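You operate a simulated robot arm through the tools that you are given. There is no shell and no other tool.

You run a simulated two-armed robot. Do the job below in one go: nothing can be reset, and whatever is moved stays where it is left.

JOB
Shut down the middle cooling loop and take both its tube ends off.
Fine: pump off and blue dial to OFF first; stand the blue and red ends on the steel base. Set down upright: middle blue tube end, middle red tube end.
Where things are to end (x, y in the base frame): middle blue tube end within 0.06 m of [0.6, 0.55]; middle red tube end within 0.06 m of [0.67, 0.6].
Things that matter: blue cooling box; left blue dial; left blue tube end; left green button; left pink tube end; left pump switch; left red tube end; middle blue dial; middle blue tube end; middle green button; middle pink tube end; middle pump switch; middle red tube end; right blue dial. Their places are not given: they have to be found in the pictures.

Only the result counts: the job must be done as asked and must still hold three seconds after the hand-in. Knocking over, shifting, dropping, spilling or breaking anything else fails it.

ROBOT AND FRAMES
Two 6-joint arms with fingered hands on one trunk that stands fixed in place. Base frame: the origin is at the foot of the trunk, x ahead of it, y to its left, z up. Lengths are in m, angles in degrees, forces in N, time in s.
The left shoulder is at [0.07, 0.191, 0.695], the right one opposite. With the tool pointing down near the work surface each hand reaches from about 0.86 to 0.94 m from the base axis, measured 20 degrees to its own side. Payload 4.7 kg a hand.
The tool frame of a hand sits at the grasp point between the pads (the TCP): z along the fingers, y along the line on which they close. The tips reach 0.036 m beyond it. The gripper opens to 0.12 m. The gripper's body begins 0.042 m behind the TCP. The gripper is a hand of 5 fingers: y runs from the thumb to the fingers, the wrist lies at [-0.018, -0.113, -0.198] in the tool frame, and closing takes about 1.5 s.
Orientation is that of the tool frame in the base frame, as a unit quaternion [x, y, z, w]. With the fingers straight down and the wrist toward the robot, the tool's x, y and z point along [0, 1, 0], [1, 0, 0] and [0, 0, -1] of the base frame.

CONTROLS
- The arms move only by the tool servo_tool. It takes "left_targets", "right_targets" or both (then of equal length, played together; a hand with none holds still); each is one flat list of numbers, 7 for each row, row after row: the turn, a rotation vector about the tool's x, y, z in degrees, then the shift along the tool's x, y, z in m, then the opening in per cent of the stroke, from 0 (shut) to 100 (fully open). In form: [wx, wy, wz, x, y, z, grip, wx, wy, wz, x, y, z, grip, ...]. A call has 1 to 20 rows; each row is the pose to reach, as a shift and turn from the pose commanded when the call began, along the tool's axes at that moment. A row lasts 0.2 s, in which the tool goes at most 0.05 m and 8.6 degrees; a call with a longer step from one row to the next is refused whole, and so is a gripper value outside its range. Where a pose cannot be reached the arm comes as near as it can. A force on the tool above 40 N (or 10 N above the force at the start of the call, whichever is more), or a blocked arm, ends the call early, and 0.2 s more pass. Each finger travels about 0.045 m/s and halts on what it meets, pressing with about 22 N; the grip force reading is that of the motor and also rises with nothing between the fingers. The clock runs only during rows and for 0.2 s after the last one: add rows that repeat a pose to give the fingers time. It gives the time, the measured TCP pose, the force on the tool (base axes), the opening and the grip force at its end, in the units of the frame above (readings bear some noise), with the torque about the TCP (base axes, N m) and any sound that the robot's microphone picked up.
- Cameras (640 x 400 px; columns grow to the right, rows downward): "scene" is now at [0.1261, 0.054, 0.9563]; the picture's right is [0.58, -0.82, 0.00], its down [-0.19, -0.13, -0.97] and it looks along [0.80, 0.56, -0.23] (base axes); focal length 214 px, centre (320, 200). "left" rides on the left gripper at [-0.072, -0.091, -0.143] in its tool frame; the picture's right is [-0.80, -0.28, 0.52], its down [0.53, -0.73, 0.42] and it looks along [0.27, 0.62, 0.74] (tool axes); focal length 234 px, centre (320, 200). "right" rides on the right gripper at [0.073, -0.091, -0.143] in its tool frame; the picture's right is [-0.80, 0.28, -0.53], its down [-0.53, -0.73, 0.42] and it looks along [-0.27, 0.62, 0.74] (tool axes); focal length 234 px, centre (320, 200).
- grab_frame(camera): a new picture of that camera. No time passes.
- move_column(by): slides the trunk up (or, below 0, down) by that many m; the arms and the scene camera ride with it, the base frame stays. It gives what a move gives, with no picture.
- hand_shape(shape, hand): the hand has 5 fingers and takes this shape, open, in about a second: jaw (thumb against the fingers, like two jaws); tri (thumb and two fingers); tip (a fingertip pinch); poke (one finger out to press); point (the index stretched); flat (the hand flat); cup (the hand cupped); fist (a fist). The gripper value then closes the fingers along that shape, each until it touches; the sizes above hold for jaw. It gives what a move gives, with no picture.
- pan_tilt(pan, tilt): turns the head with the scene camera to pan (to the left, within 86 degrees either way) and tilt (down, from -29 to 69), counted from straight ahead of the robot. It gives what a move gives.
- pixel_to_xyz(camera, pixels): for up to 12 pixels [column, row] of the newest picture of that camera ("zoom" is the newest enlarged one), the place [x, y, z] in the base frame of the surface seen there, good to about 0.002 m. No time passes.
- enlarge(camera, box): a new picture of the part [left, top, right, bottom] of that camera's present view, enlarged. No time passes.
- finish_job(): hands the job in; it is judged then, once.

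Unless the task says otherwise, let go and move clear before handing in.

The tools are called after "Emit:" by a JSON object that holds its "api" and its "payload". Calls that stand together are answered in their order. servo_tool: Moves the arms, as the interface text tells. Its arguments: {"type":"object","properties":{"left_targets":{"type":"array","items":{"type":"number"}},"right_targets":{"type":"array","items":{"type":"number"}}},"required":[]} The other tools are called the same way: move_column (by) slides the trunk up or down; hand_shape (shape, hand) gives the hand a shape; pan_tilt (pan, tilt) turns the head that bears the scene camera; grab_frame (camera) takes a picture; pixel_to_xyz (camera, pixels) gives the place of the surface under pixels of a picture; enlarge (camera, box) takes an enlarged picture of a part of a camera's view; finish_job () hands the job in.

At the start:

```text
t: 0.0
left_position: [0.3548, 0.4903, 1.0204]
left_tcp_rot: [0.707, 0.707, 0.0, -0.001]
left_ft_force: [-0.6, 0.0, -0.4]
left_wrist_torque: [0.03, -0.01, -0.01]
left_grip_width: 0.1198
left_grasp_force: 0.1
left_shape: jaw
right_position: [0.7072, 0.0018, 1.0216]
right_tcp_rot: [0.707, 0.707, 0.0, 0.0]
right_ft_force: [0.0, -0.7, -0.7]
right_wrist_torque: [-0.05, -0.01, -0.02]
right_grip_width: 0.1195
right_grasp_force: 0.0
right_shape: jaw
trunk travel left (down, up): [-0.171, 0.769]
head pan, tilt: [35.2, 13.3]
```

scene: 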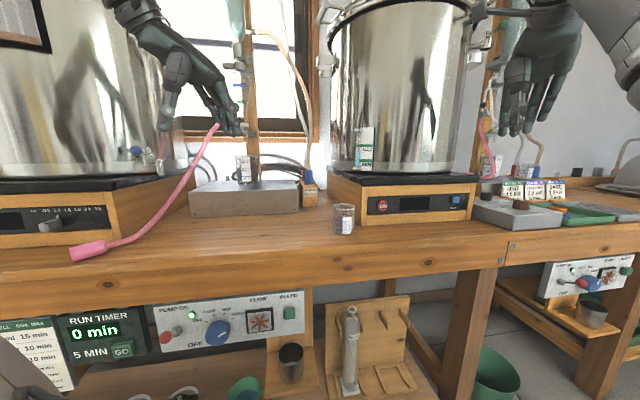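
right: 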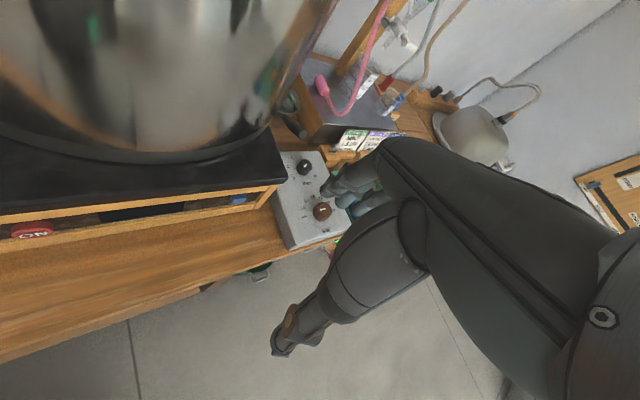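
left: 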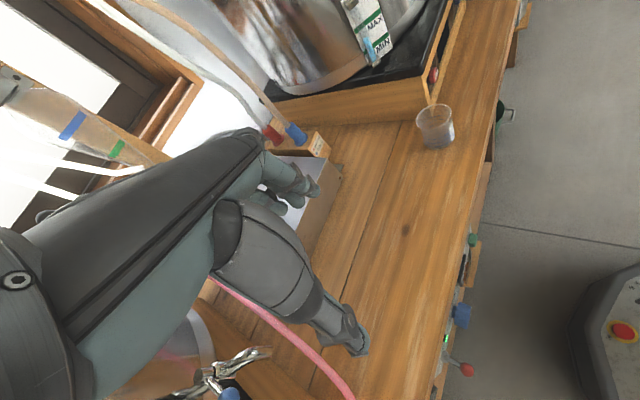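

The first scene picture shows a control panel at (230,320) with a switch, blue dial and green button, a steel base around (245,195), and blue and red plugs near (309,185). I'll look around in more detail before moving anything.

Emit:
{"api": "enlarge", "payload": {"camera": "scene", "box": [140, 270, 320, 383]}}

Emit:
{"api": "enlarge", "payload": {"camera": "scene", "box": [180, 120, 340, 220]}}

Emit:
{"api": "enlarge", "payload": {"camera": "scene", "box": [460, 100, 640, 213]}}

Emit:
{"api": "enlarge", "payload": {"camera": "left", "box": [200, 60, 360, 160]}}

```text
3.54 times, centred on (230, 326) of scene
```

zoom: 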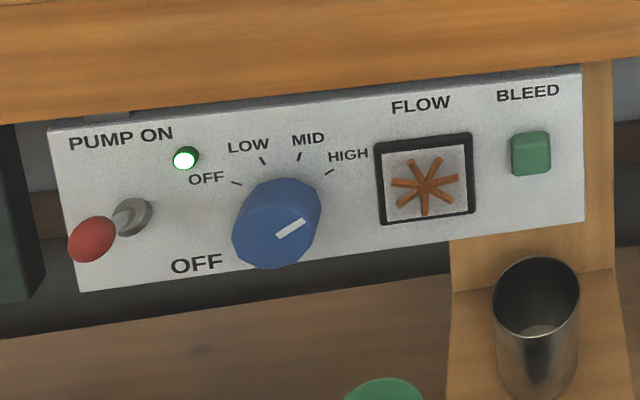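

```text
4.00 times, centred on (260, 170) of scene
```

zoom: 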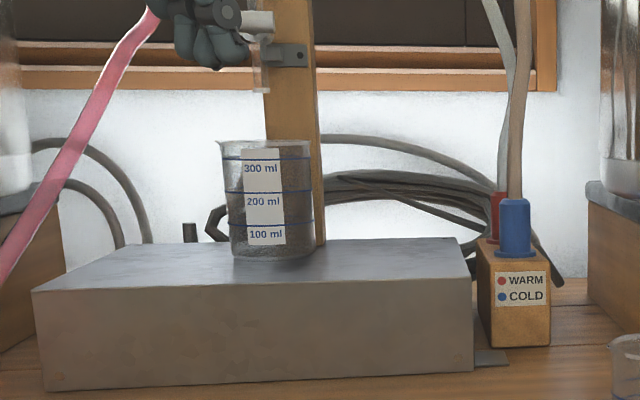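

```text
3.54 times, centred on (550, 156) of scene
```

zoom: 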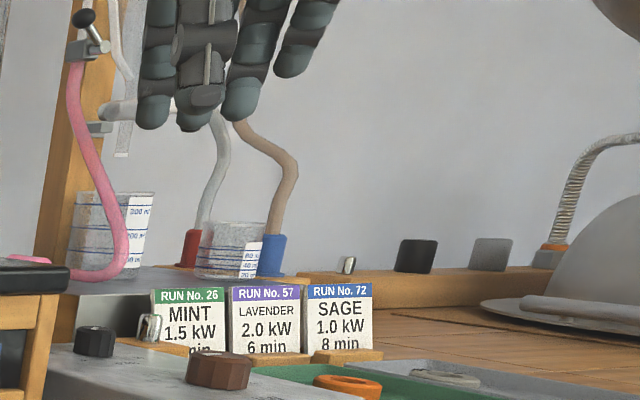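

```text
4.00 times, centred on (280, 110) of left
```

zoom: 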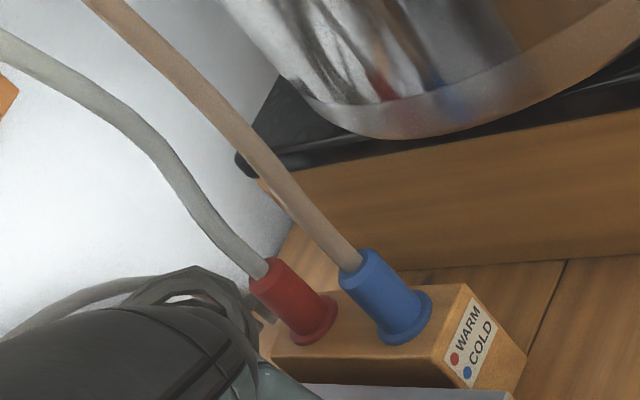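

The panel at (230,320) has its pump lamp lit and dial on HIGH, and a second panel shows at (590,275). I'll pan the head to see how many stations there are and which one is the middle.

Emit:
{"api": "pan_tilt", "payload": {"pan": 80, "tilt": 20}}

Emit:
{"api": "grab_frame", "payload": {"camera": "scene"}}

Emit:
{"api": "pan_tilt", "payload": {"pan": -10, "tilt": 20}}

Emit:
{"api": "grab_frame", "payload": {"camera": "scene"}}

Emit:
{"api": "pan_tilt", "payload": {"pan": -60, "tilt": 20}}

Emit:
{"api": "grab_frame", "payload": {"camera": "scene"}}

Emit:
{"api": "pan_tilt", "payload": {"pan": 40, "tilt": -20}}

Emit:
{"api": "grab_frame", "payload": {"camera": "scene"}}

Emit:
{"api": "pan_tilt", "payload": {"pan": 45, "tilt": 45}}

Emit:
{"api": "grab_frame", "payload": {"camera": "scene"}}

```text
t: 1.1
left_position: [0.3549, 0.4892, 1.02]
left_tcp_rot: [0.707, 0.707, 0.0, 0.0]
left_ft_force: [0.1, 0.6, 0.1]
left_wrist_torque: [0.03, 0.0, -0.01]
left_grip_width: 0.1195
left_grasp_force: 0.1
left_shape: jaw
right_position: [0.7074, 0.0012, 1.021]
right_tcp_rot: [0.707, 0.707, 0.0, 0.0]
right_ft_force: [0.5, 0.4, -0.4]
right_wrist_torque: [0.03, 0.01, -0.03]
right_grip_width: 0.1195
right_grasp_force: 0.1
right_shape: jaw
trunk travel left (down, up): [-0.171, 0.769]
head pan, tilt: [80.0, 20.0]
```

```text
taken
```

scene: 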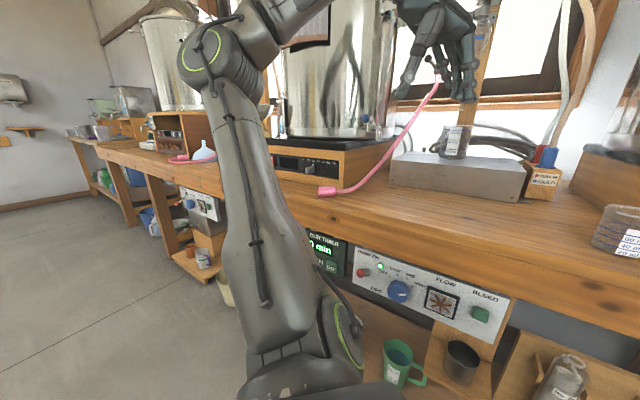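

```text
t: 2.8
left_position: [0.3552, 0.4906, 1.0211]
left_tcp_rot: [0.708, 0.707, 0.0, 0.0]
left_ft_force: [0.6, -0.7, 0.4]
left_wrist_torque: [-0.01, -0.04, -0.01]
left_grip_width: 0.1197
left_grasp_force: 0.2
left_shape: jaw
right_position: [0.7077, 0.0019, 1.0198]
right_tcp_rot: [0.707, 0.707, 0.0, 0.0]
right_ft_force: [0.0, 0.3, 0.1]
right_wrist_torque: [-0.01, -0.02, -0.03]
right_grip_width: 0.1197
right_grasp_force: 0.1
right_shape: jaw
trunk travel left (down, up): [-0.171, 0.769]
head pan, tilt: [-10.0, 20.0]
```

```text
taken
```

scene: 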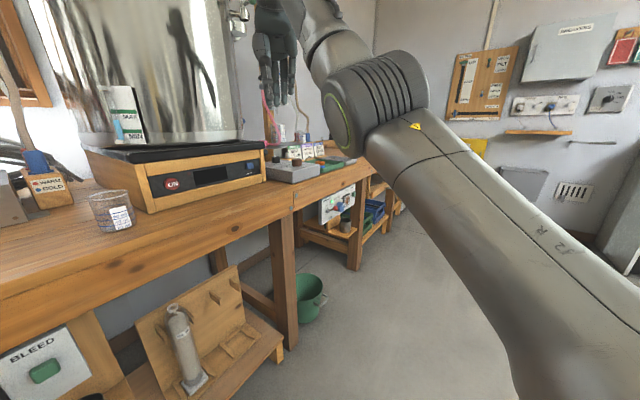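

```text
t: 4.0
left_position: [0.3544, 0.491, 1.0203]
left_tcp_rot: [0.707, 0.707, 0.0, 0.0]
left_ft_force: [0.0, -0.5, -0.4]
left_wrist_torque: [-0.03, 0.0, 0.03]
left_grip_width: 0.1196
left_grasp_force: 0.1
left_shape: jaw
right_position: [0.7074, 0.0017, 1.0214]
right_tcp_rot: [0.707, 0.707, 0.0, 0.0]
right_ft_force: [0.1, 0.3, 0.5]
right_wrist_torque: [0.01, 0.0, 0.02]
right_grip_width: 0.1198
right_grasp_force: 0.1
right_shape: jaw
trunk travel left (down, up): [-0.171, 0.769]
head pan, tilt: [-60.0, 20.0]
```

```text
taken
```

scene: 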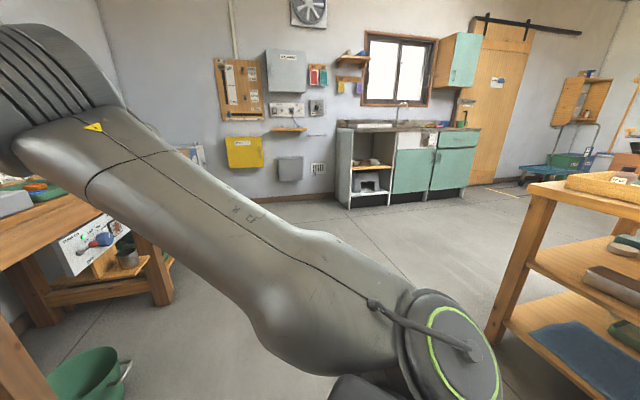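

```text
t: 5.7
left_position: [0.354, 0.4899, 1.02]
left_tcp_rot: [0.707, 0.707, 0.0, 0.0]
left_ft_force: [-0.8, -0.3, -1.1]
left_wrist_torque: [0.01, -0.01, -0.01]
left_grip_width: 0.1195
left_grasp_force: 0.0
left_shape: jaw
right_position: [0.707, 0.003, 1.0209]
right_tcp_rot: [0.707, 0.707, 0.0, 0.0]
right_ft_force: [0.5, -0.3, -0.7]
right_wrist_torque: [-0.02, -0.03, -0.02]
right_grip_width: 0.1194
right_grasp_force: 0.0
right_shape: jaw
trunk travel left (down, up): [-0.171, 0.769]
head pan, tilt: [40.0, -20.0]
```

```text
taken
```

scene: 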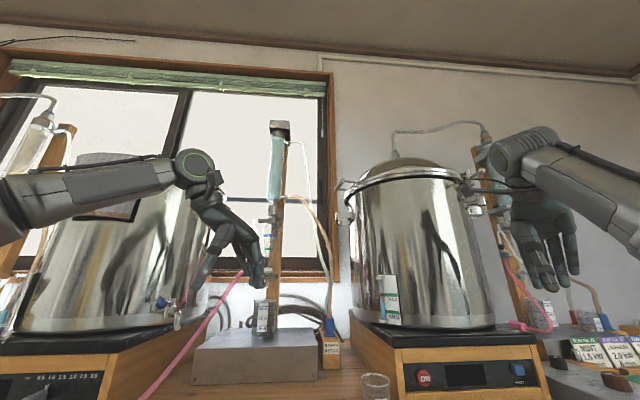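

```text
t: 7.1
left_position: [0.3544, 0.4899, 1.0207]
left_tcp_rot: [0.707, 0.707, 0.0, 0.0]
left_ft_force: [0.2, -0.4, -0.5]
left_wrist_torque: [0.0, 0.02, -0.01]
left_grip_width: 0.1195
left_grasp_force: 0.1
left_shape: jaw
right_position: [0.7067, 0.0016, 1.0228]
right_tcp_rot: [0.707, 0.707, 0.0, 0.0]
right_ft_force: [-0.2, 0.1, -0.5]
right_wrist_torque: [0.0, 0.0, 0.01]
right_grip_width: 0.1196
right_grasp_force: 0.1
right_shape: jaw
trunk travel left (down, up): [-0.171, 0.769]
head pan, tilt: [45.0, 45.0]
```

```text
taken
```

scene: 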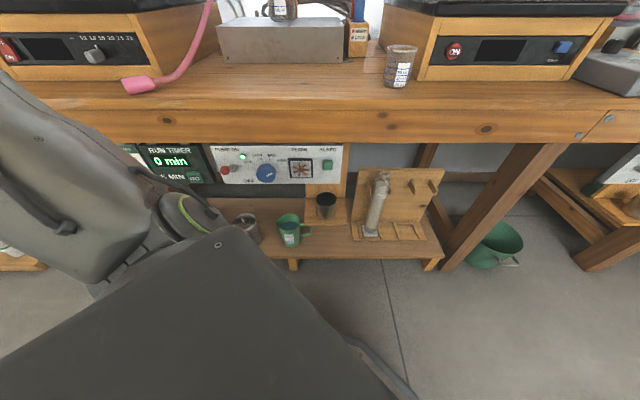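

There are three stations: one far left, one right, and the panel in front of me, which is the middle one. I'll go back to the middle view and measure the panel parts, tube ends and steel base.

Emit:
{"api": "pan_tilt", "payload": {"pan": 45, "tilt": 20}}

Emit:
{"api": "grab_frame", "payload": {"camera": "scene"}}

```text
t: 8.0
left_position: [0.3552, 0.4903, 1.02]
left_tcp_rot: [0.707, 0.707, -0.001, 0.001]
left_ft_force: [0.0, -0.4, 0.1]
left_wrist_torque: [0.0, -0.04, 0.0]
left_grip_width: 0.1198
left_grasp_force: 0.1
left_shape: jaw
right_position: [0.7066, 0.0017, 1.0202]
right_tcp_rot: [0.707, 0.707, 0.002, 0.0]
right_ft_force: [0.6, 0.9, 0.0]
right_wrist_torque: [0.04, -0.02, -0.02]
right_grip_width: 0.1194
right_grasp_force: 0.1
right_shape: jaw
trunk travel left (down, up): [-0.171, 0.769]
head pan, tilt: [45.0, 20.0]
```

```text
taken
```

scene: 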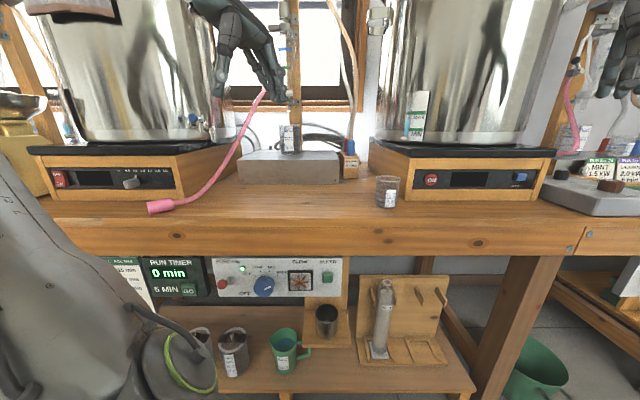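

Emit:
{"api": "enlarge", "payload": {"camera": "scene", "box": [200, 245, 360, 345]}}

Emit:
{"api": "pixel_to_xyz", "payload": {"camera": "scene", "pixels": [[222, 283], [231, 281], [242, 268], [263, 287], [300, 282], [328, 277], [250, 290], [215, 262], [345, 262], [345, 292], [300, 230], [300, 215]]}}

Emit:
{"api": "pixel_to_xyz", "payload": {"camera": "scene", "pixels": [[240, 158], [340, 156], [337, 182], [242, 183], [290, 155], [290, 130], [386, 180], [386, 205], [350, 150], [300, 200], [160, 207], [354, 180]]}}

```text
4.00 times, centred on (280, 295) of scene
```

zoom: 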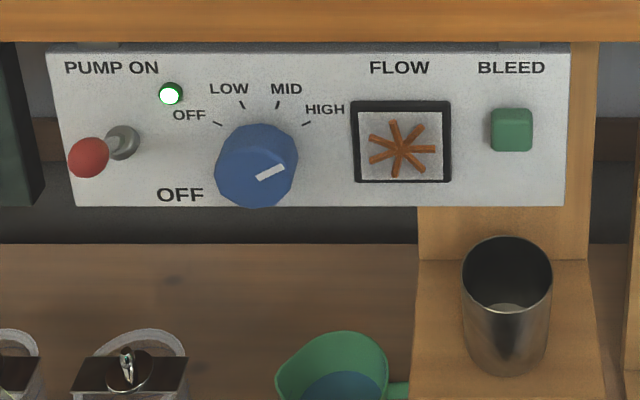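

```text
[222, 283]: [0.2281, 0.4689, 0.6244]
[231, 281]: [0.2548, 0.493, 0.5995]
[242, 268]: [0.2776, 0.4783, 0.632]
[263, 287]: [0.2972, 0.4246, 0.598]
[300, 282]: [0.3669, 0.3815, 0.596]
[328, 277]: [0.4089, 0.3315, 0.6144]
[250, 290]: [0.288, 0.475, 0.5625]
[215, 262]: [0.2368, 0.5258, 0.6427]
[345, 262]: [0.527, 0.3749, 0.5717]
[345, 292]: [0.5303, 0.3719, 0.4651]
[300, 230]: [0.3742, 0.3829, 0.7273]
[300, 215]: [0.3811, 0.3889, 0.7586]
```

```text
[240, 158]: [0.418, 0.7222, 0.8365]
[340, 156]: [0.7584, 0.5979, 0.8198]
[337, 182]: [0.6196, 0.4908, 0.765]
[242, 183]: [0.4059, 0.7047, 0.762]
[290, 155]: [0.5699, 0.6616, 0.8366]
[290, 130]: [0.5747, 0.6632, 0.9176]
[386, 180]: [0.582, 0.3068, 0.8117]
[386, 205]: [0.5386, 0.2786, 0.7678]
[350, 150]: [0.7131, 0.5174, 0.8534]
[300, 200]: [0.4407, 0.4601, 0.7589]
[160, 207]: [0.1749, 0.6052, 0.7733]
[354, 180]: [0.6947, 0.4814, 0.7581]
```

The bench runs diagonally, with the panel at about (0.3, 0.42, 0.6), the steel base top at z≈0.837 and the blue end near (0.71, 0.52). I'll enlarge the tube ends and panel for finer points.

Emit:
{"api": "enlarge", "payload": {"camera": "scene", "box": [312, 125, 376, 165]}}

Emit:
{"api": "enlarge", "payload": {"camera": "scene", "box": [312, 125, 376, 190]}}

Emit:
{"api": "pixel_to_xyz", "payload": {"camera": "zoom", "pixels": [[320, 200], [100, 200], [320, 300], [200, 300]]}}

```text
10.00 times, centred on (344, 145) of scene
```

zoom: 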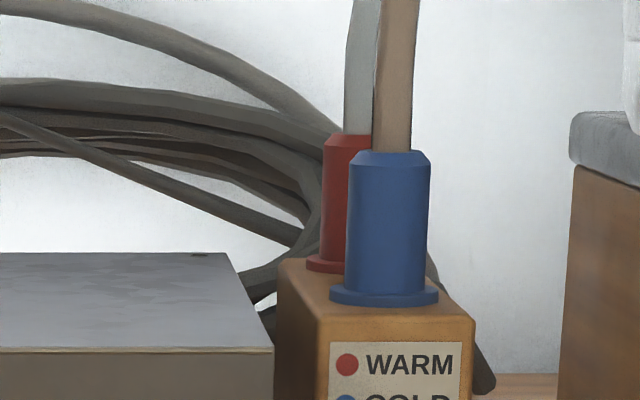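

```text
6.15 times, centred on (344, 158) of scene
```

zoom: 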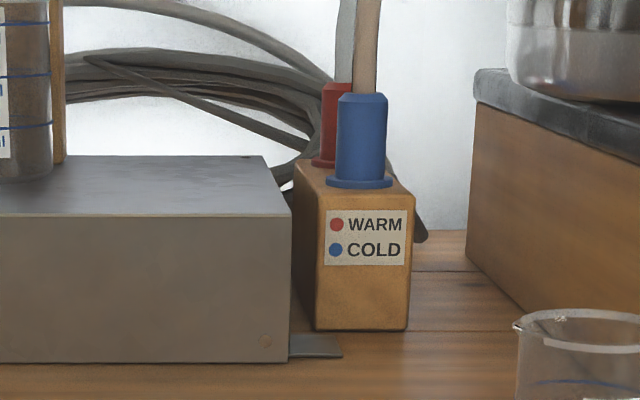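

```text
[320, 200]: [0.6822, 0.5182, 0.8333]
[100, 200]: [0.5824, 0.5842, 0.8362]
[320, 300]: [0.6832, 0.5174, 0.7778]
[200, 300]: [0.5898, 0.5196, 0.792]
```

Emit:
{"api": "pixel_to_xyz", "payload": {"camera": "zoom", "pixels": [[362, 110], [362, 140], [362, 183], [340, 182], [390, 182], [326, 95], [326, 130], [322, 162], [365, 80], [342, 60], [310, 175], [400, 192]]}}

Emit:
{"api": "pixel_to_xyz", "payload": {"camera": "zoom", "pixels": [[288, 210], [262, 160], [130, 160], [120, 210], [40, 205], [20, 175], [25, 160], [285, 350], [400, 325], [330, 325], [480, 90], [315, 355]]}}

Emit:
{"api": "grab_frame", "payload": {"camera": "left"}}

Emit:
{"api": "enlarge", "payload": {"camera": "left", "box": [240, 80, 352, 150]}}

Emit:
{"api": "pixel_to_xyz", "payload": {"camera": "zoom", "pixels": [[180, 230], [210, 270], [365, 230], [400, 280], [300, 300], [520, 200]]}}

```text
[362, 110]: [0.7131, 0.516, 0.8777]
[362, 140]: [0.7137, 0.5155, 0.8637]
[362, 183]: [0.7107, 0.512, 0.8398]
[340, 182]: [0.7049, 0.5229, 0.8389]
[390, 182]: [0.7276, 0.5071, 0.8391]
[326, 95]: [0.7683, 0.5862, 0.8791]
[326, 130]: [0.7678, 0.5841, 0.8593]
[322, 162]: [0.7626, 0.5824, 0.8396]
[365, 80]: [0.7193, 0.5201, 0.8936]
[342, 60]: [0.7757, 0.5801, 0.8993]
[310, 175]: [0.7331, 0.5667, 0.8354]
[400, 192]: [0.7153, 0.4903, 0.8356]
```

```text
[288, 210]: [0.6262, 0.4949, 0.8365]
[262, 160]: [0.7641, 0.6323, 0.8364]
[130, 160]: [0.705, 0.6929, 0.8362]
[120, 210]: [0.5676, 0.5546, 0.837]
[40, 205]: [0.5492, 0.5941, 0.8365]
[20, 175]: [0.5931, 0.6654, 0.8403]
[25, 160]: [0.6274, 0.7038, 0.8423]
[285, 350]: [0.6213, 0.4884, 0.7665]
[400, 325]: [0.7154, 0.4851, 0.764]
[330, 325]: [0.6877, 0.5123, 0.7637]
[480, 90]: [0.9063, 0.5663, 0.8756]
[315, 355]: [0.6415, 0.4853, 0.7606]
```

```text
taken
```

left: 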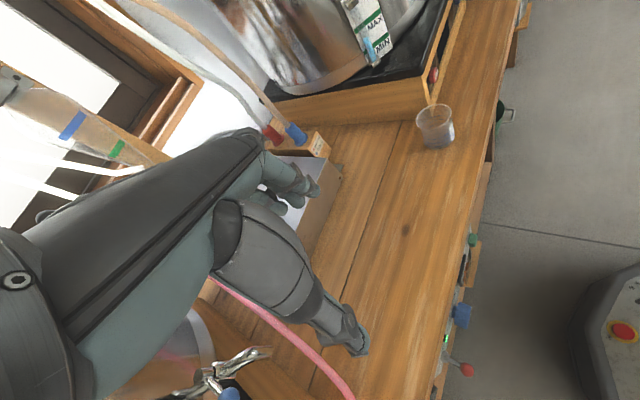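

```text
5.71 times, centred on (296, 115) of left
```

zoom: 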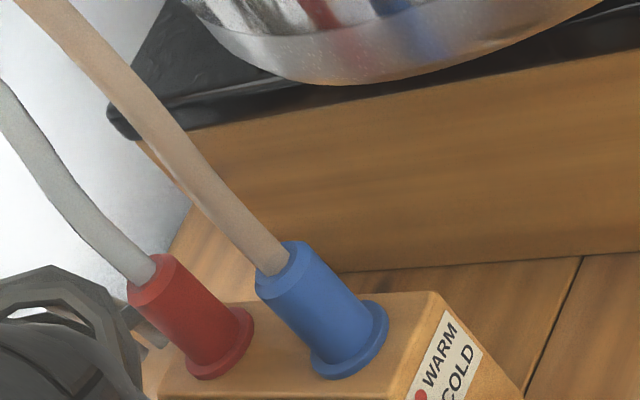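

```text
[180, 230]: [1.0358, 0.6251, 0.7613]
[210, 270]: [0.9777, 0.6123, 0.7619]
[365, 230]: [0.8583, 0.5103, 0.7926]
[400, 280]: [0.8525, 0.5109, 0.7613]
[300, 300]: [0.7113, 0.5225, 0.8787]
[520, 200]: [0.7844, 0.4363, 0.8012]
```

The bench is turned 45°: the steel base's front edge runs along (0.707,-0.707) and its right edge is at the (0.626,0.495) to (0.764,0.632) line. The blue plug axis is near (0.724,0.525) and red near (0.779,0.594). Next I'll measure the panel's switch, dial and lamp in detail.

Emit:
{"api": "enlarge", "payload": {"camera": "scene", "box": [208, 250, 288, 300]}}

Emit:
{"api": "pixel_to_xyz", "payload": {"camera": "zoom", "pixels": [[100, 280], [140, 240], [165, 220], [130, 330], [400, 180], [440, 200], [460, 250], [500, 200], [400, 250], [450, 330], [560, 280], [250, 200]]}}

Emit:
{"api": "pixel_to_xyz", "payload": {"camera": "zoom", "pixels": [[365, 160], [380, 300], [520, 300], [420, 120], [350, 130], [580, 130], [90, 60], [300, 60], [600, 60], [100, 250], [80, 280], [100, 310]]}}

```text
8.00 times, centred on (248, 275) of scene
```

zoom: 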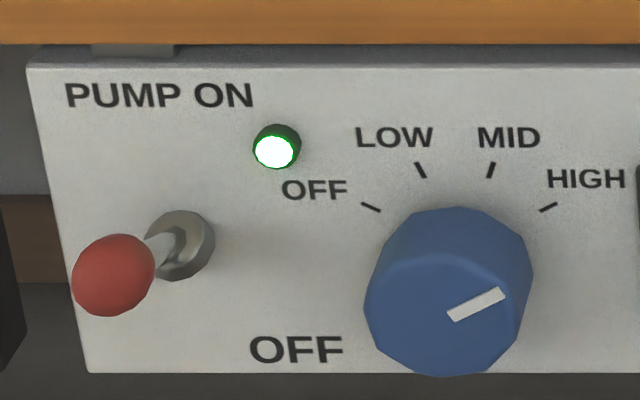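

```text
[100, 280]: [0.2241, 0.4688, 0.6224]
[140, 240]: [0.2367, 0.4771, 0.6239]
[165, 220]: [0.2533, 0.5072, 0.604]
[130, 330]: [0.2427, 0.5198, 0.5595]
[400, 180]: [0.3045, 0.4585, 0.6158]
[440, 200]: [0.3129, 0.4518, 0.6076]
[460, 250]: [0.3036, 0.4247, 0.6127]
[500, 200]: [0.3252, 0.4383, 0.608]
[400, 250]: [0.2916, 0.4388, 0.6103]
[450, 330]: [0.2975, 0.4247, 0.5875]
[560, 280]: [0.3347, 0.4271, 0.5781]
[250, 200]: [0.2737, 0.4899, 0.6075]
```

```text
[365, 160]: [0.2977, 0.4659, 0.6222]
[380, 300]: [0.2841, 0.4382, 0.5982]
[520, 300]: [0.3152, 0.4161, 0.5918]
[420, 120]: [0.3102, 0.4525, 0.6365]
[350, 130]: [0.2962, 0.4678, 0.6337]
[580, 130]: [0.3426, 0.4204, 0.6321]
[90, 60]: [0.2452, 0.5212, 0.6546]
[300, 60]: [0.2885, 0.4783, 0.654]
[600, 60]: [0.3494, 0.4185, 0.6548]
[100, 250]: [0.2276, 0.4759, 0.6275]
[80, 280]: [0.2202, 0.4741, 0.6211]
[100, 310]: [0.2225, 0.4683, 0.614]
```

The panel face lies at x+y≈0.763, the dial centre is near (0.308,0.435,0.592), and the red toggle ball near (0.2265,0.479,0.614) tilts up in the ON position. Before planning the grasp I'll look closely at the hand shape and the arm positions.

Emit:
{"api": "enlarge", "payload": {"camera": "scene", "box": [180, 0, 308, 110]}}

Emit:
{"api": "enlarge", "payload": {"camera": "left", "box": [180, 120, 400, 380]}}

Emit:
{"api": "pixel_to_xyz", "payload": {"camera": "scene", "pixels": [[220, 90], [262, 90], [250, 50], [170, 340], [190, 360], [60, 250], [20, 180], [222, 40], [280, 60], [270, 75], [264, 92], [240, 130]]}}

Emit:
{"api": "pixel_to_xyz", "payload": {"camera": "left", "pixels": [[360, 345], [315, 185], [330, 310], [260, 240], [300, 180], [270, 200], [240, 290]]}}

```text
3.64 times, centred on (244, 55) of scene
```

zoom: 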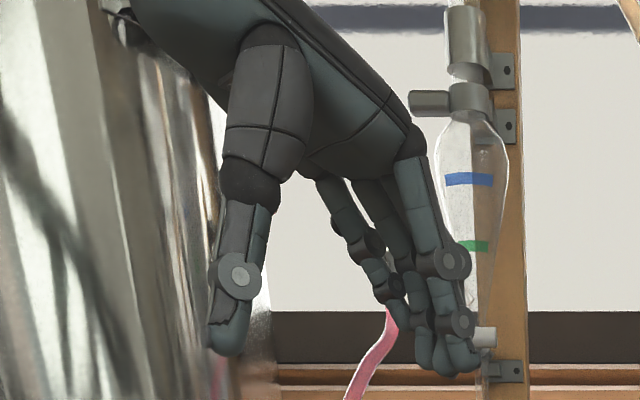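

```text
1.54 times, centred on (290, 250) of left
```

zoom: 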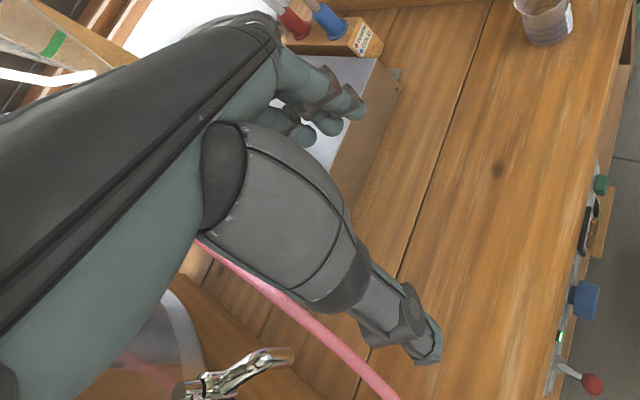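

```text
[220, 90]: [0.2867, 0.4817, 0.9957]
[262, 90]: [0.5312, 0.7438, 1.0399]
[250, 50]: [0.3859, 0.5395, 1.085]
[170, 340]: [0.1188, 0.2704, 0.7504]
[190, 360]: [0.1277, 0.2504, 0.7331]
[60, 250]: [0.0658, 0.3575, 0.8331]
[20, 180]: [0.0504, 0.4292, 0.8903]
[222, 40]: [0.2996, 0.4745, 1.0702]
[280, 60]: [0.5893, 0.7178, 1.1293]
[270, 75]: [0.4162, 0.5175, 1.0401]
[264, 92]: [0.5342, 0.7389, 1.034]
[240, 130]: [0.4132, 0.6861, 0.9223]
```

```text
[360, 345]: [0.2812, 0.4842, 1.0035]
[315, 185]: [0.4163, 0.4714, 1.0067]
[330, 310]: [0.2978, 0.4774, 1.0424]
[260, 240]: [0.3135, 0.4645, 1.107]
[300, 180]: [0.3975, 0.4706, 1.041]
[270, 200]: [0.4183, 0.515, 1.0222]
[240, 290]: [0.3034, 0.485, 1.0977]
```

In jaw shape the four fingers spread about 0.07 m across, with tips at (0.416,0.471,1.007) to (0.418,0.515,1.022), which is wide for a 0.045 m plug. I'll try the narrower "tip" shape on the left hand, which is clear of everything, and look at it.

Emit:
{"api": "hand_shape", "payload": {"hand": "left", "shape": "tip"}}

Emit:
{"api": "grab_frame", "payload": {"camera": "scene"}}

Emit:
{"api": "grab_frame", "payload": {"camera": "left"}}

Emit:
{"api": "enlarge", "payload": {"camera": "scene", "box": [180, 0, 308, 110]}}

Emit:
{"api": "hand_shape", "payload": {"hand": "right", "shape": "poke"}}

Emit:
{"api": "pan_tilt", "payload": {"pan": 0, "tilt": 0}}

Emit:
{"api": "grab_frame", "payload": {"camera": "scene"}}

Emit:
{"api": "grab_frame", "payload": {"camera": "right"}}

```text
t: 8.9
left_position: [0.3551, 0.4893, 1.0204]
left_tcp_rot: [0.707, 0.707, 0.0, 0.001]
left_ft_force: [-0.4, -0.6, -0.1]
left_wrist_torque: [0.02, 0.03, 0.01]
left_grip_width: 0.1197
left_grasp_force: 0.0
left_shape: tip
right_position: [0.708, 0.0024, 1.0194]
right_tcp_rot: [0.708, 0.707, 0.0, 0.0]
right_ft_force: [0.3, -0.2, 0.1]
right_wrist_torque: [-0.02, -0.03, 0.0]
right_grip_width: 0.1195
right_grasp_force: 0.0
right_shape: jaw
trunk travel left (down, up): [-0.171, 0.769]
head pan, tilt: [45.0, 20.0]
```

```text
taken
```

scene: 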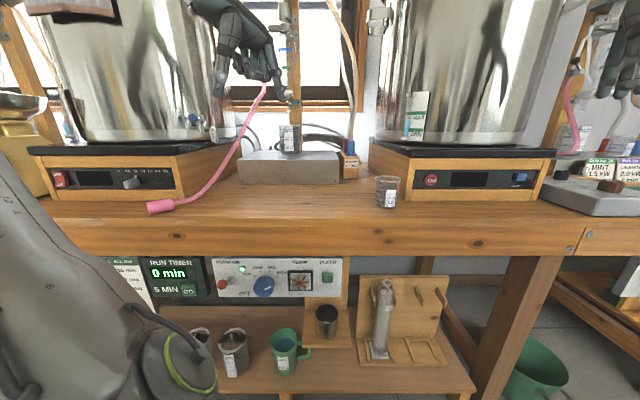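

```text
taken
```

left: 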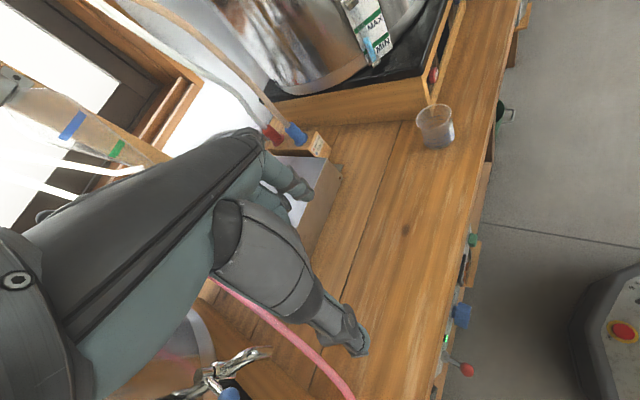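

```text
3.64 times, centred on (244, 55) of scene
```

zoom: 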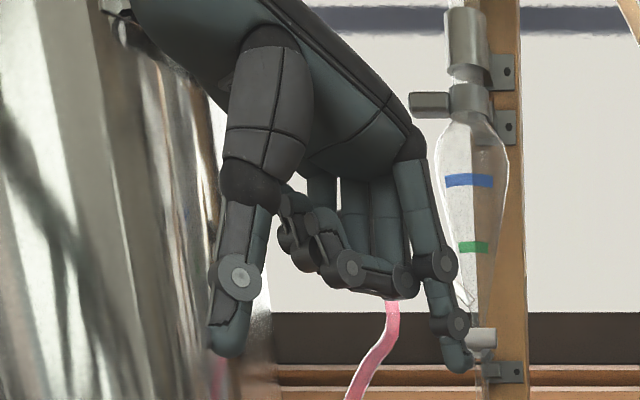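

```text
t: 9.8
left_position: [0.354, 0.4901, 1.0212]
left_tcp_rot: [0.708, 0.707, 0.001, 0.0]
left_ft_force: [0.3, 0.9, 0.4]
left_wrist_torque: [0.0, -0.01, -0.02]
left_grip_width: 0.1195
left_grasp_force: 0.0
left_shape: tip
right_position: [0.7079, 0.0018, 1.02]
right_tcp_rot: [0.707, 0.707, 0.0, -0.001]
right_ft_force: [0.4, -0.7, 0.4]
right_wrist_torque: [-0.01, -0.02, 0.01]
right_grip_width: 0.0
right_grasp_force: 0.1
right_shape: poke
trunk travel left (down, up): [-0.171, 0.769]
head pan, tilt: [45.0, 20.0]
```

```text
t: 10.9
left_position: [0.3536, 0.4899, 1.0209]
left_tcp_rot: [0.707, 0.707, 0.0, 0.0]
left_ft_force: [0.6, 0.5, -0.7]
left_wrist_torque: [-0.02, 0.02, 0.01]
left_grip_width: 0.1198
left_grasp_force: 0.0
left_shape: tip
right_position: [0.7082, 0.0018, 1.0208]
right_tcp_rot: [0.707, 0.707, 0.0, 0.0]
right_ft_force: [-0.5, 0.8, 0.2]
right_wrist_torque: [0.03, 0.02, 0.03]
right_grip_width: 0.0
right_grasp_force: 0.1
right_shape: poke
trunk travel left (down, up): [-0.171, 0.769]
head pan, tilt: [0.0, 0.0]
```

```text
taken
```

scene: 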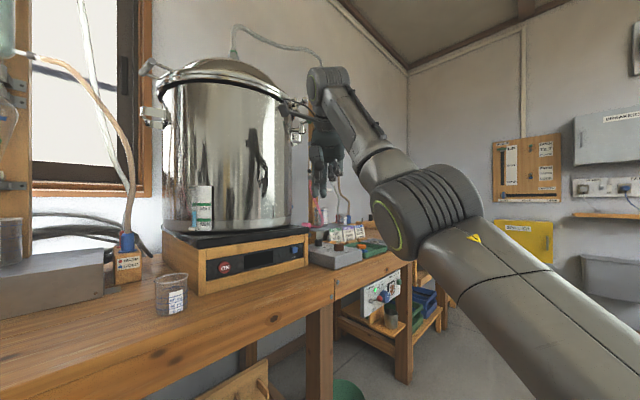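

```text
taken
```

right: 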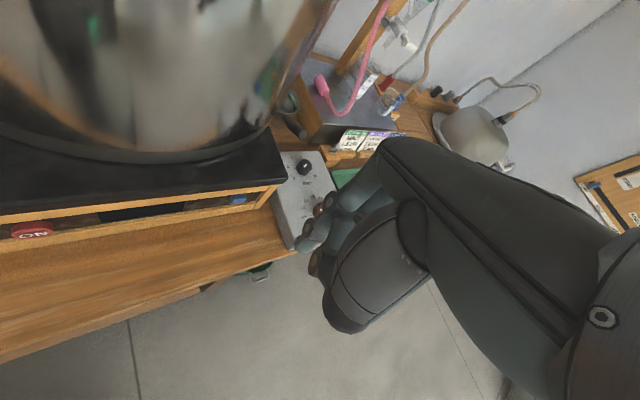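

The tip shape leaves only index and thumb out, with the others curled, which suits the narrow plugs. I'll close it in the air to see exactly where the fingertips meet relative to the TCP.

Emit:
{"api": "servo_tool", "payload": {"left_targets": [0, 0, 0, 0, 0, 0, 20, 0, 0, 0, 0, 0, 0, 20, 0, 0, 0, 0, 0, 0, 20, 0, 0, 0, 0, 0, 0, 20, 0, 0, 0, 0, 0, 0, 20, 0, 0, 0, 0, 0, 0, 20, 0, 0, 0, 0, 0, 0, 20, 0, 0, 0, 0, 0, 0, 20]}}

Emit:
{"api": "pan_tilt", "payload": {"pan": 45, "tilt": 0}}

Emit:
{"api": "grab_frame", "payload": {"camera": "scene"}}

Emit:
{"api": "grab_frame", "payload": {"camera": "left"}}

Emit:
{"api": "enlarge", "payload": {"camera": "scene", "box": [180, 60, 308, 170]}}

```text
t: 12.7
left_position: [0.3543, 0.4892, 1.0209]
left_tcp_rot: [0.707, 0.707, 0.0, 0.0]
left_ft_force: [0.0, 0.3, 0.4]
left_wrist_torque: [0.0, 0.01, 0.03]
left_grip_width: 0.0242
left_grasp_force: 0.0
left_shape: tip
right_position: [0.7071, 0.0028, 1.0204]
right_tcp_rot: [0.707, 0.707, -0.001, 0.0]
right_ft_force: [0.2, 0.0, -0.2]
right_wrist_torque: [0.0, 0.02, 0.0]
right_grip_width: 0.0001
right_grasp_force: 0.1
right_shape: poke
trunk travel left (down, up): [-0.171, 0.769]
head pan, tilt: [0.0, 0.0]
```

```text
t: 13.8
left_position: [0.3538, 0.4908, 1.0212]
left_tcp_rot: [0.707, 0.707, 0.0, 0.0]
left_ft_force: [-1.3, -0.1, 0.2]
left_wrist_torque: [0.02, -0.03, -0.03]
left_grip_width: 0.0244
left_grasp_force: 0.1
left_shape: tip
right_position: [0.7074, 0.0032, 1.0201]
right_tcp_rot: [0.707, 0.707, 0.0, 0.0]
right_ft_force: [-0.7, 0.3, 0.1]
right_wrist_torque: [0.01, 0.0, 0.02]
right_grip_width: 0.0003
right_grasp_force: 0.0
right_shape: poke
trunk travel left (down, up): [-0.171, 0.769]
head pan, tilt: [45.0, 0.0]
```

```text
taken
```

scene: 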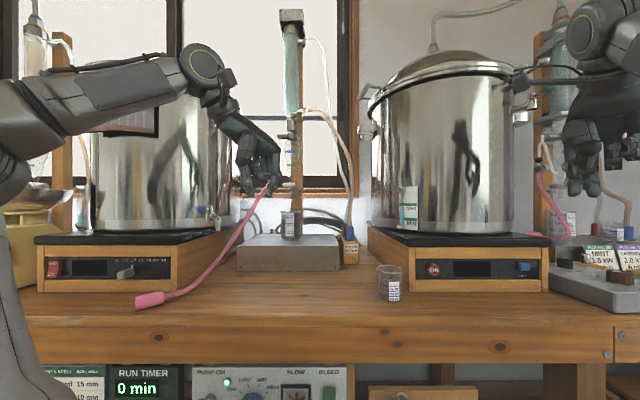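

```text
taken
```

left: 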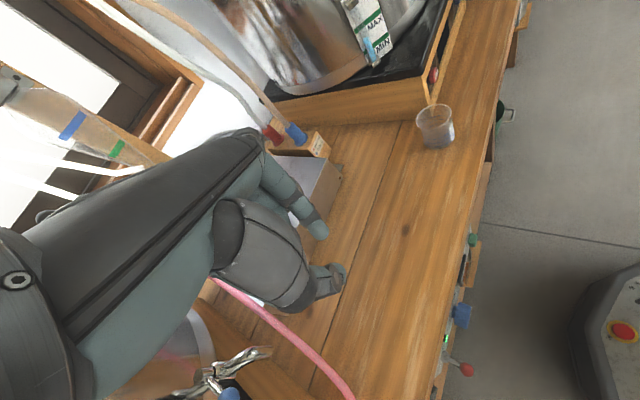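

```text
3.64 times, centred on (244, 115) of scene
```

zoom: 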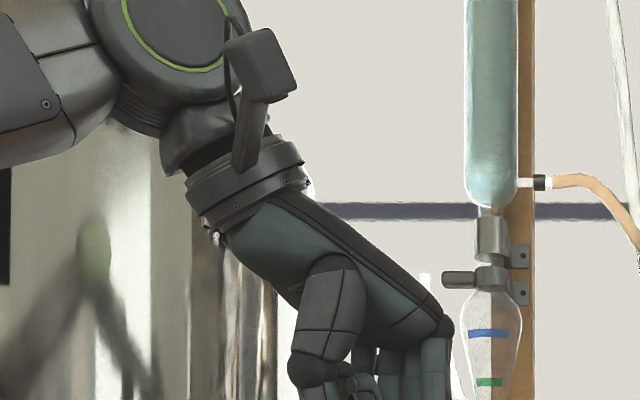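

With the tip shape at 20%, the index tip shows at (318,230) and the thumb tip at (340,275) in the left picture. I'll measure where they are.

Emit:
{"api": "pixel_to_xyz", "payload": {"camera": "left", "pixels": [[318, 232], [310, 215], [295, 195], [340, 270], [325, 280], [335, 285], [300, 270]]}}

Emit:
{"api": "enlarge", "payload": {"camera": "scene", "box": [210, 110, 306, 220]}}

Emit:
{"api": "pixel_to_xyz", "payload": {"camera": "zoom", "pixels": [[240, 300], [230, 260], [370, 300], [320, 300], [300, 260], [250, 310], [345, 250], [340, 310]]}}

```text
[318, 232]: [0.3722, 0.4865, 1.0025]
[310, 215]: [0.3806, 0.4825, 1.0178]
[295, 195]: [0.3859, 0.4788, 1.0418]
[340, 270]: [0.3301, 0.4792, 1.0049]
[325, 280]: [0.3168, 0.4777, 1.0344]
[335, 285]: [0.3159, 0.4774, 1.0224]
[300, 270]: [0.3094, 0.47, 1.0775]
```

```text
3.64 times, centred on (258, 165) of scene
```

zoom: 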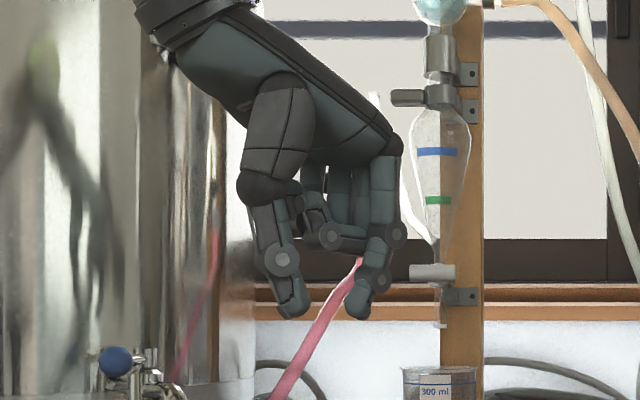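

```text
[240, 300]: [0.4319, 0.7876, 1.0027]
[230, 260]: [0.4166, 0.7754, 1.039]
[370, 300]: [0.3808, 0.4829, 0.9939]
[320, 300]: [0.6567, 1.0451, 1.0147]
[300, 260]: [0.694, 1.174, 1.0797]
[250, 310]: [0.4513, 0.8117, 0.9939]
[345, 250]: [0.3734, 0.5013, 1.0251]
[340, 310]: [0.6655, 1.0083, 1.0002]
```

The fingertips meet right at the TCP line, so tip works as a narrow pincer. I'll check clearances around the right arm and the pots before raising the trunk.

Emit:
{"api": "pan_tilt", "payload": {"pan": 20, "tilt": -10}}

Emit:
{"api": "grab_frame", "payload": {"camera": "scene"}}

Emit:
{"api": "pixel_to_xyz", "payload": {"camera": "scene", "pixels": [[300, 90], [360, 100], [420, 100], [470, 90], [250, 200], [350, 250], [440, 200], [180, 200], [130, 200], [80, 200]]}}

```text
t: 14.7
left_position: [0.354, 0.4888, 1.0207]
left_tcp_rot: [0.707, 0.707, 0.0, 0.0]
left_ft_force: [0.4, 0.0, 0.5]
left_wrist_torque: [0.03, -0.01, -0.01]
left_grip_width: 0.0244
left_grasp_force: 0.2
left_shape: tip
right_position: [0.7088, 0.0019, 1.0209]
right_tcp_rot: [0.707, 0.707, 0.0, 0.0]
right_ft_force: [-0.4, 0.2, -0.4]
right_wrist_torque: [-0.01, -0.01, -0.02]
right_grip_width: 0.0002
right_grasp_force: 0.2
right_shape: poke
trunk travel left (down, up): [-0.171, 0.769]
head pan, tilt: [20.0, -10.0]
```

```text
taken
```

scene: 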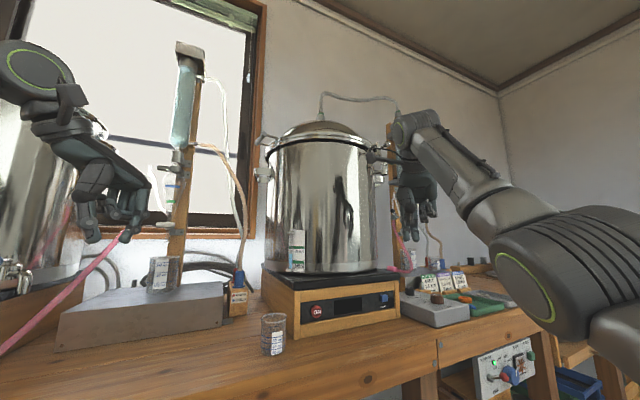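

```text
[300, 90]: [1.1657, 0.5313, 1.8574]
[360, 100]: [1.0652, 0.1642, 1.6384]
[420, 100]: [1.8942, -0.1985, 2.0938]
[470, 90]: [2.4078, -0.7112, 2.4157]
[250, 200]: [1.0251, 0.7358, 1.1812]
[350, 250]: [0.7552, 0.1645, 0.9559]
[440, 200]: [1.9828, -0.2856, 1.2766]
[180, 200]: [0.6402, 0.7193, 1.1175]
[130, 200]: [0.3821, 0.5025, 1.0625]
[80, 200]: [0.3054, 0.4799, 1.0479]
```

Nothing is near the right arm. I'll check the robot's own base box (left view around (610,330)) since the hand must work between it and the panel.

Emit:
{"api": "pixel_to_xyz", "payload": {"camera": "left", "pixels": [[600, 300], [622, 330], [580, 320], [630, 290], [580, 370], [630, 380], [500, 300], [460, 315], [468, 370]]}}

Emit:
{"api": "pan_tilt", "payload": {"pan": 45, "tilt": 60}}

Emit:
{"api": "grab_frame", "payload": {"camera": "scene"}}

Emit:
{"api": "pixel_to_xyz", "payload": {"camera": "scene", "pixels": [[150, 150], [200, 200], [250, 250], [300, 300], [350, 350], [250, 350], [150, 350], [100, 100], [200, 150]]}}

```text
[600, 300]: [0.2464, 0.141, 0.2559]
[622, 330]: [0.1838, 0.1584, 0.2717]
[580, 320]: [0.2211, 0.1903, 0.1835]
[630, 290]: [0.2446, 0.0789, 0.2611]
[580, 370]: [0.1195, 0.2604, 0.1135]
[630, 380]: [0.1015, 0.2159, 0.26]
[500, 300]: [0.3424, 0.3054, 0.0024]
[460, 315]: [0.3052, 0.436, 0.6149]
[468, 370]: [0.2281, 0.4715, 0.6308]
```

```text
t: 16.1
left_position: [0.3557, 0.4901, 1.0199]
left_tcp_rot: [0.708, 0.707, 0.001, 0.0]
left_ft_force: [-0.2, -0.4, 0.5]
left_wrist_torque: [0.02, -0.01, 0.03]
left_grip_width: 0.0245
left_grasp_force: 0.2
left_shape: tip
right_position: [0.707, 0.0, 1.02]
right_tcp_rot: [0.707, 0.707, 0.0, 0.0]
right_ft_force: [0.5, -1.3, 0.1]
right_wrist_torque: [0.03, -0.02, -0.01]
right_grip_width: 0.0
right_grasp_force: 0.1
right_shape: poke
trunk travel left (down, up): [-0.171, 0.769]
head pan, tilt: [45.0, 60.0]
```

```text
taken
```

scene: 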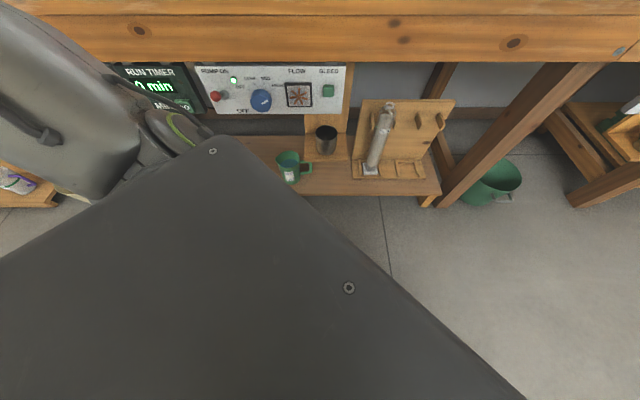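

```text
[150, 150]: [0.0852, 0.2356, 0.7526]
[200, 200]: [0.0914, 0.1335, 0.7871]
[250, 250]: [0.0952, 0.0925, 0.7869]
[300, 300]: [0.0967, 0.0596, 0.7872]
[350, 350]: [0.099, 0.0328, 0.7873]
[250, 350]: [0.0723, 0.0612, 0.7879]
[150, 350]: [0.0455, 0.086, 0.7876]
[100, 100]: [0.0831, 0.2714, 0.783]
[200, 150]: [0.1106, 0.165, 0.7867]
```

The torso plate ends at about (0.12,0.17) and rides with the column, so raising the trunk gives the left arm room above the panel. I'll raise it 0.35 m.

Emit:
{"api": "move_column", "payload": {"by": 0.35}}

Emit:
{"api": "pan_tilt", "payload": {"pan": 45, "tilt": 40}}

Emit:
{"api": "grab_frame", "payload": {"camera": "scene"}}

```text
t: 19.5
left_position: [0.354, 0.4902, 1.3704]
left_tcp_rot: [0.707, 0.707, -0.001, 0.0]
left_ft_force: [0.9, 0.0, -0.6]
left_wrist_torque: [-0.01, 0.03, 0.01]
left_grip_width: 0.0246
left_grasp_force: 0.1
left_shape: tip
right_position: [0.7087, 0.0011, 1.3712]
right_tcp_rot: [0.707, 0.707, 0.0, -0.001]
right_ft_force: [0.8, -0.8, -0.3]
right_wrist_torque: [0.02, 0.01, 0.0]
right_grip_width: 0.0003
right_grasp_force: 0.1
right_shape: poke
trunk travel left (down, up): [-0.521, 0.419]
head pan, tilt: [45.0, 60.0]
```

```text
t: 20.4
left_position: [0.3539, 0.4897, 1.3707]
left_tcp_rot: [0.707, 0.707, 0.0, -0.001]
left_ft_force: [0.3, 0.2, 0.0]
left_wrist_torque: [0.0, 0.01, 0.02]
left_grip_width: 0.0247
left_grasp_force: 0.1
left_shape: tip
right_position: [0.7071, 0.0019, 1.3702]
right_tcp_rot: [0.707, 0.707, 0.001, 0.0]
right_ft_force: [0.1, -0.7, 0.2]
right_wrist_torque: [0.04, 0.01, 0.01]
right_grip_width: 0.0
right_grasp_force: 0.1
right_shape: poke
trunk travel left (down, up): [-0.521, 0.419]
head pan, tilt: [45.0, 40.0]
```

```text
taken
```

scene: 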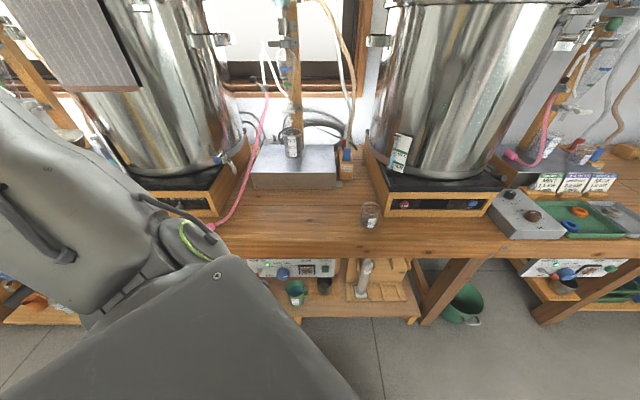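

The trunk is up and the left hand is free at (0.354,0.490,1.370). I'll draw the left hand back from the bench and yaw it 45° to square with the panel.

Emit:
{"api": "servo_tool", "payload": {"left_targets": [0, 0, 7.5, -0.011, -0.03, 0.028, 20, 0, 0, 15, -0.022, -0.061, 0.057, 20, 0, 0, 22.5, -0.033, -0.091, 0.085, 20, 0, 0, 30, -0.044, -0.122, 0.113, 20, 0, 0, 37.5, -0.056, -0.152, 0.142, 20, 0, 0, 45, -0.067, -0.183, 0.17, 20]}}

Emit:
{"api": "grab_frame", "payload": {"camera": "scene"}}

Emit:
{"api": "grab_frame", "payload": {"camera": "left"}}

```text
t: 21.8
left_position: [0.2504, 0.3363, 1.2666]
left_tcp_rot: [0.926, 0.378, -0.013, 0.006]
left_ft_force: [0.8, -0.2, 0.2]
left_wrist_torque: [0.06, -0.01, 0.07]
left_grip_width: 0.0242
left_grasp_force: 0.0
left_shape: tip
left hand out of reach, approached as far as the arm can: row 3, 4, 5, 6
right_position: [0.7089, 0.0029, 1.3702]
right_tcp_rot: [0.707, 0.707, 0.0, 0.0]
right_ft_force: [0.4, 0.4, 0.0]
right_wrist_torque: [-0.05, 0.07, 0.0]
right_grip_width: 0.0001
right_grasp_force: 0.0
right_shape: poke
trunk travel left (down, up): [-0.521, 0.419]
head pan, tilt: [45.0, 40.0]
```

```text
taken
```

scene: 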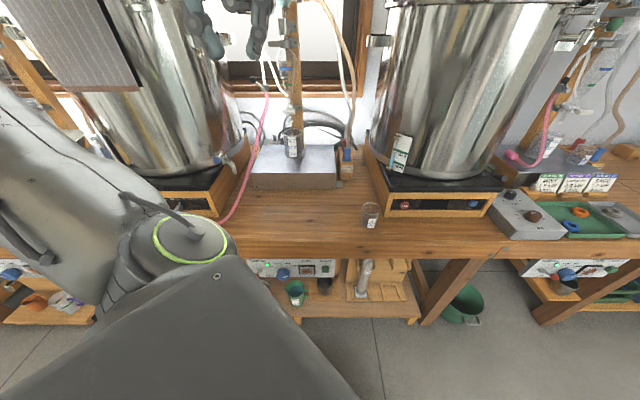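

```text
taken
```

left: 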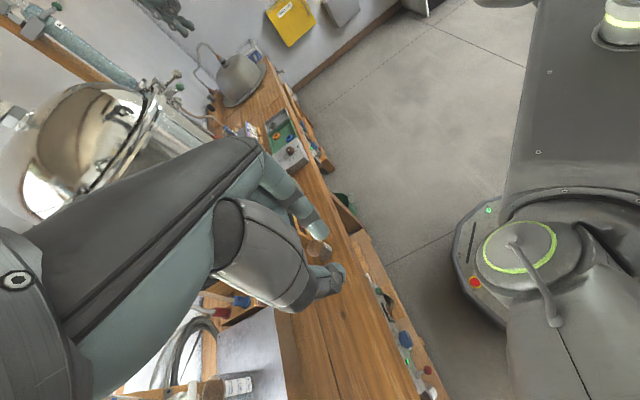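

The left arm could not fold in that close (it stopped at (0.250,0.336,1.267), yaw done), so the wrist needs more distance from its shoulder. I'll raise the trunk another 0.35 m so the arm hangs down to the panel.

Emit:
{"api": "move_column", "payload": {"by": 0.35}}

Emit:
{"api": "servo_tool", "payload": {"left_targets": [0, 0, 0, 0, 0, 0.04, 20, 0, 0, 0, 0, 0, 0.08, 20, 0, 0, 0, 0, 0, 0.12, 20, 0, 0, 0, 0, 0, 0.16, 20, 0, 0, 0, 0, 0, 0.2, 20]}}

Emit:
{"api": "grab_frame", "payload": {"camera": "scene"}}

Emit:
{"api": "grab_frame", "payload": {"camera": "left"}}

```text
t: 25.2
left_position: [0.2485, 0.3368, 1.6186]
left_tcp_rot: [0.922, 0.388, -0.006, 0.0]
left_ft_force: [-0.3, 0.0, 0.7]
left_wrist_torque: [0.02, -0.01, 0.03]
left_grip_width: 0.0243
left_grasp_force: 0.1
left_shape: tip
right_position: [0.7076, 0.0017, 1.7198]
right_tcp_rot: [0.707, 0.707, 0.0, 0.001]
right_ft_force: [0.0, -0.1, 0.1]
right_wrist_torque: [0.0, 0.0, 0.0]
right_grip_width: 0.0
right_grasp_force: 0.1
right_shape: poke
trunk travel left (down, up): [-0.871, 0.069]
head pan, tilt: [45.0, 40.0]
```

```text
t: 26.4
left_position: [0.2781, 0.2989, 1.5116]
left_tcp_rot: [0.922, 0.387, -0.007, 0.001]
left_ft_force: [0.1, 0.3, 0.3]
left_wrist_torque: [-0.04, 0.02, -0.03]
left_grip_width: 0.0241
left_grasp_force: 0.0
left_shape: tip
left hand out of reach, approached as far as the arm can: row 1, 2, 3, 4, 5
right_position: [0.7088, 0.0037, 1.7193]
right_tcp_rot: [0.707, 0.707, -0.001, 0.0]
right_ft_force: [0.2, 0.8, -0.3]
right_wrist_torque: [-0.03, 0.03, 0.03]
right_grip_width: 0.0
right_grasp_force: 0.0
right_shape: poke
trunk travel left (down, up): [-0.871, 0.069]
head pan, tilt: [45.0, 40.0]
```

```text
taken
```

scene: 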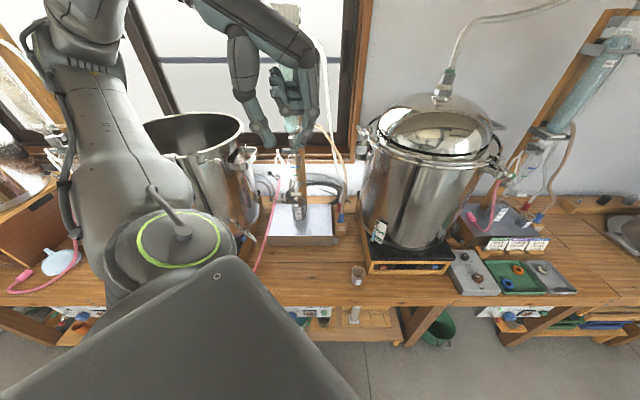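

```text
taken
```

left: 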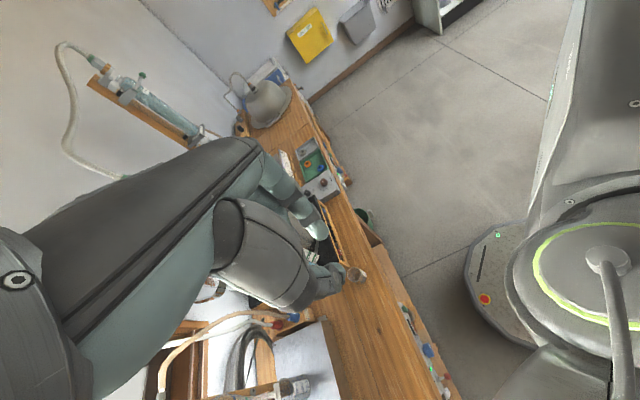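

The left hand got stuck above its own shoulder at (0.278,0.299,1.512). I'll move it outward over the bench first so it can then come down around the shoulder.

Emit:
{"api": "servo_tool", "payload": {"left_targets": [0, 0, 0, 0.041, 0.0153, -0.0143, 20, 0, 0, 0, 0.082, 0.0306, -0.0286, 20, 0, 0, 0, 0.123, 0.0459, -0.0429, 20, 0, 0, 0, 0.164, 0.0612, -0.0572, 20, 0, 0, 0, 0.205, 0.0765, -0.0715, 20, 0, 0, 0, 0.246, 0.0918, -0.0858, 20, 0, 0, 0, 0.287, 0.107, -0.1, 20]}}

```text
t: 28.0
left_position: [0.5261, 0.4301, 1.5577]
left_tcp_rot: [0.922, 0.388, -0.001, 0.01]
left_ft_force: [0.3, 0.3, 1.2]
left_wrist_torque: [0.0, -0.01, 0.0]
left_grip_width: 0.0243
left_grasp_force: 0.1
left_shape: tip
left hand out of reach, approached as far as the arm can: row 5, 6, 7
right_position: [0.7085, 0.003, 1.7201]
right_tcp_rot: [0.707, 0.707, 0.0, -0.001]
right_ft_force: [0.6, -0.1, 0.7]
right_wrist_torque: [-0.02, 0.01, -0.03]
right_grip_width: 0.0
right_grasp_force: 0.1
right_shape: poke
trunk travel left (down, up): [-0.871, 0.069]
head pan, tilt: [45.0, 40.0]
```

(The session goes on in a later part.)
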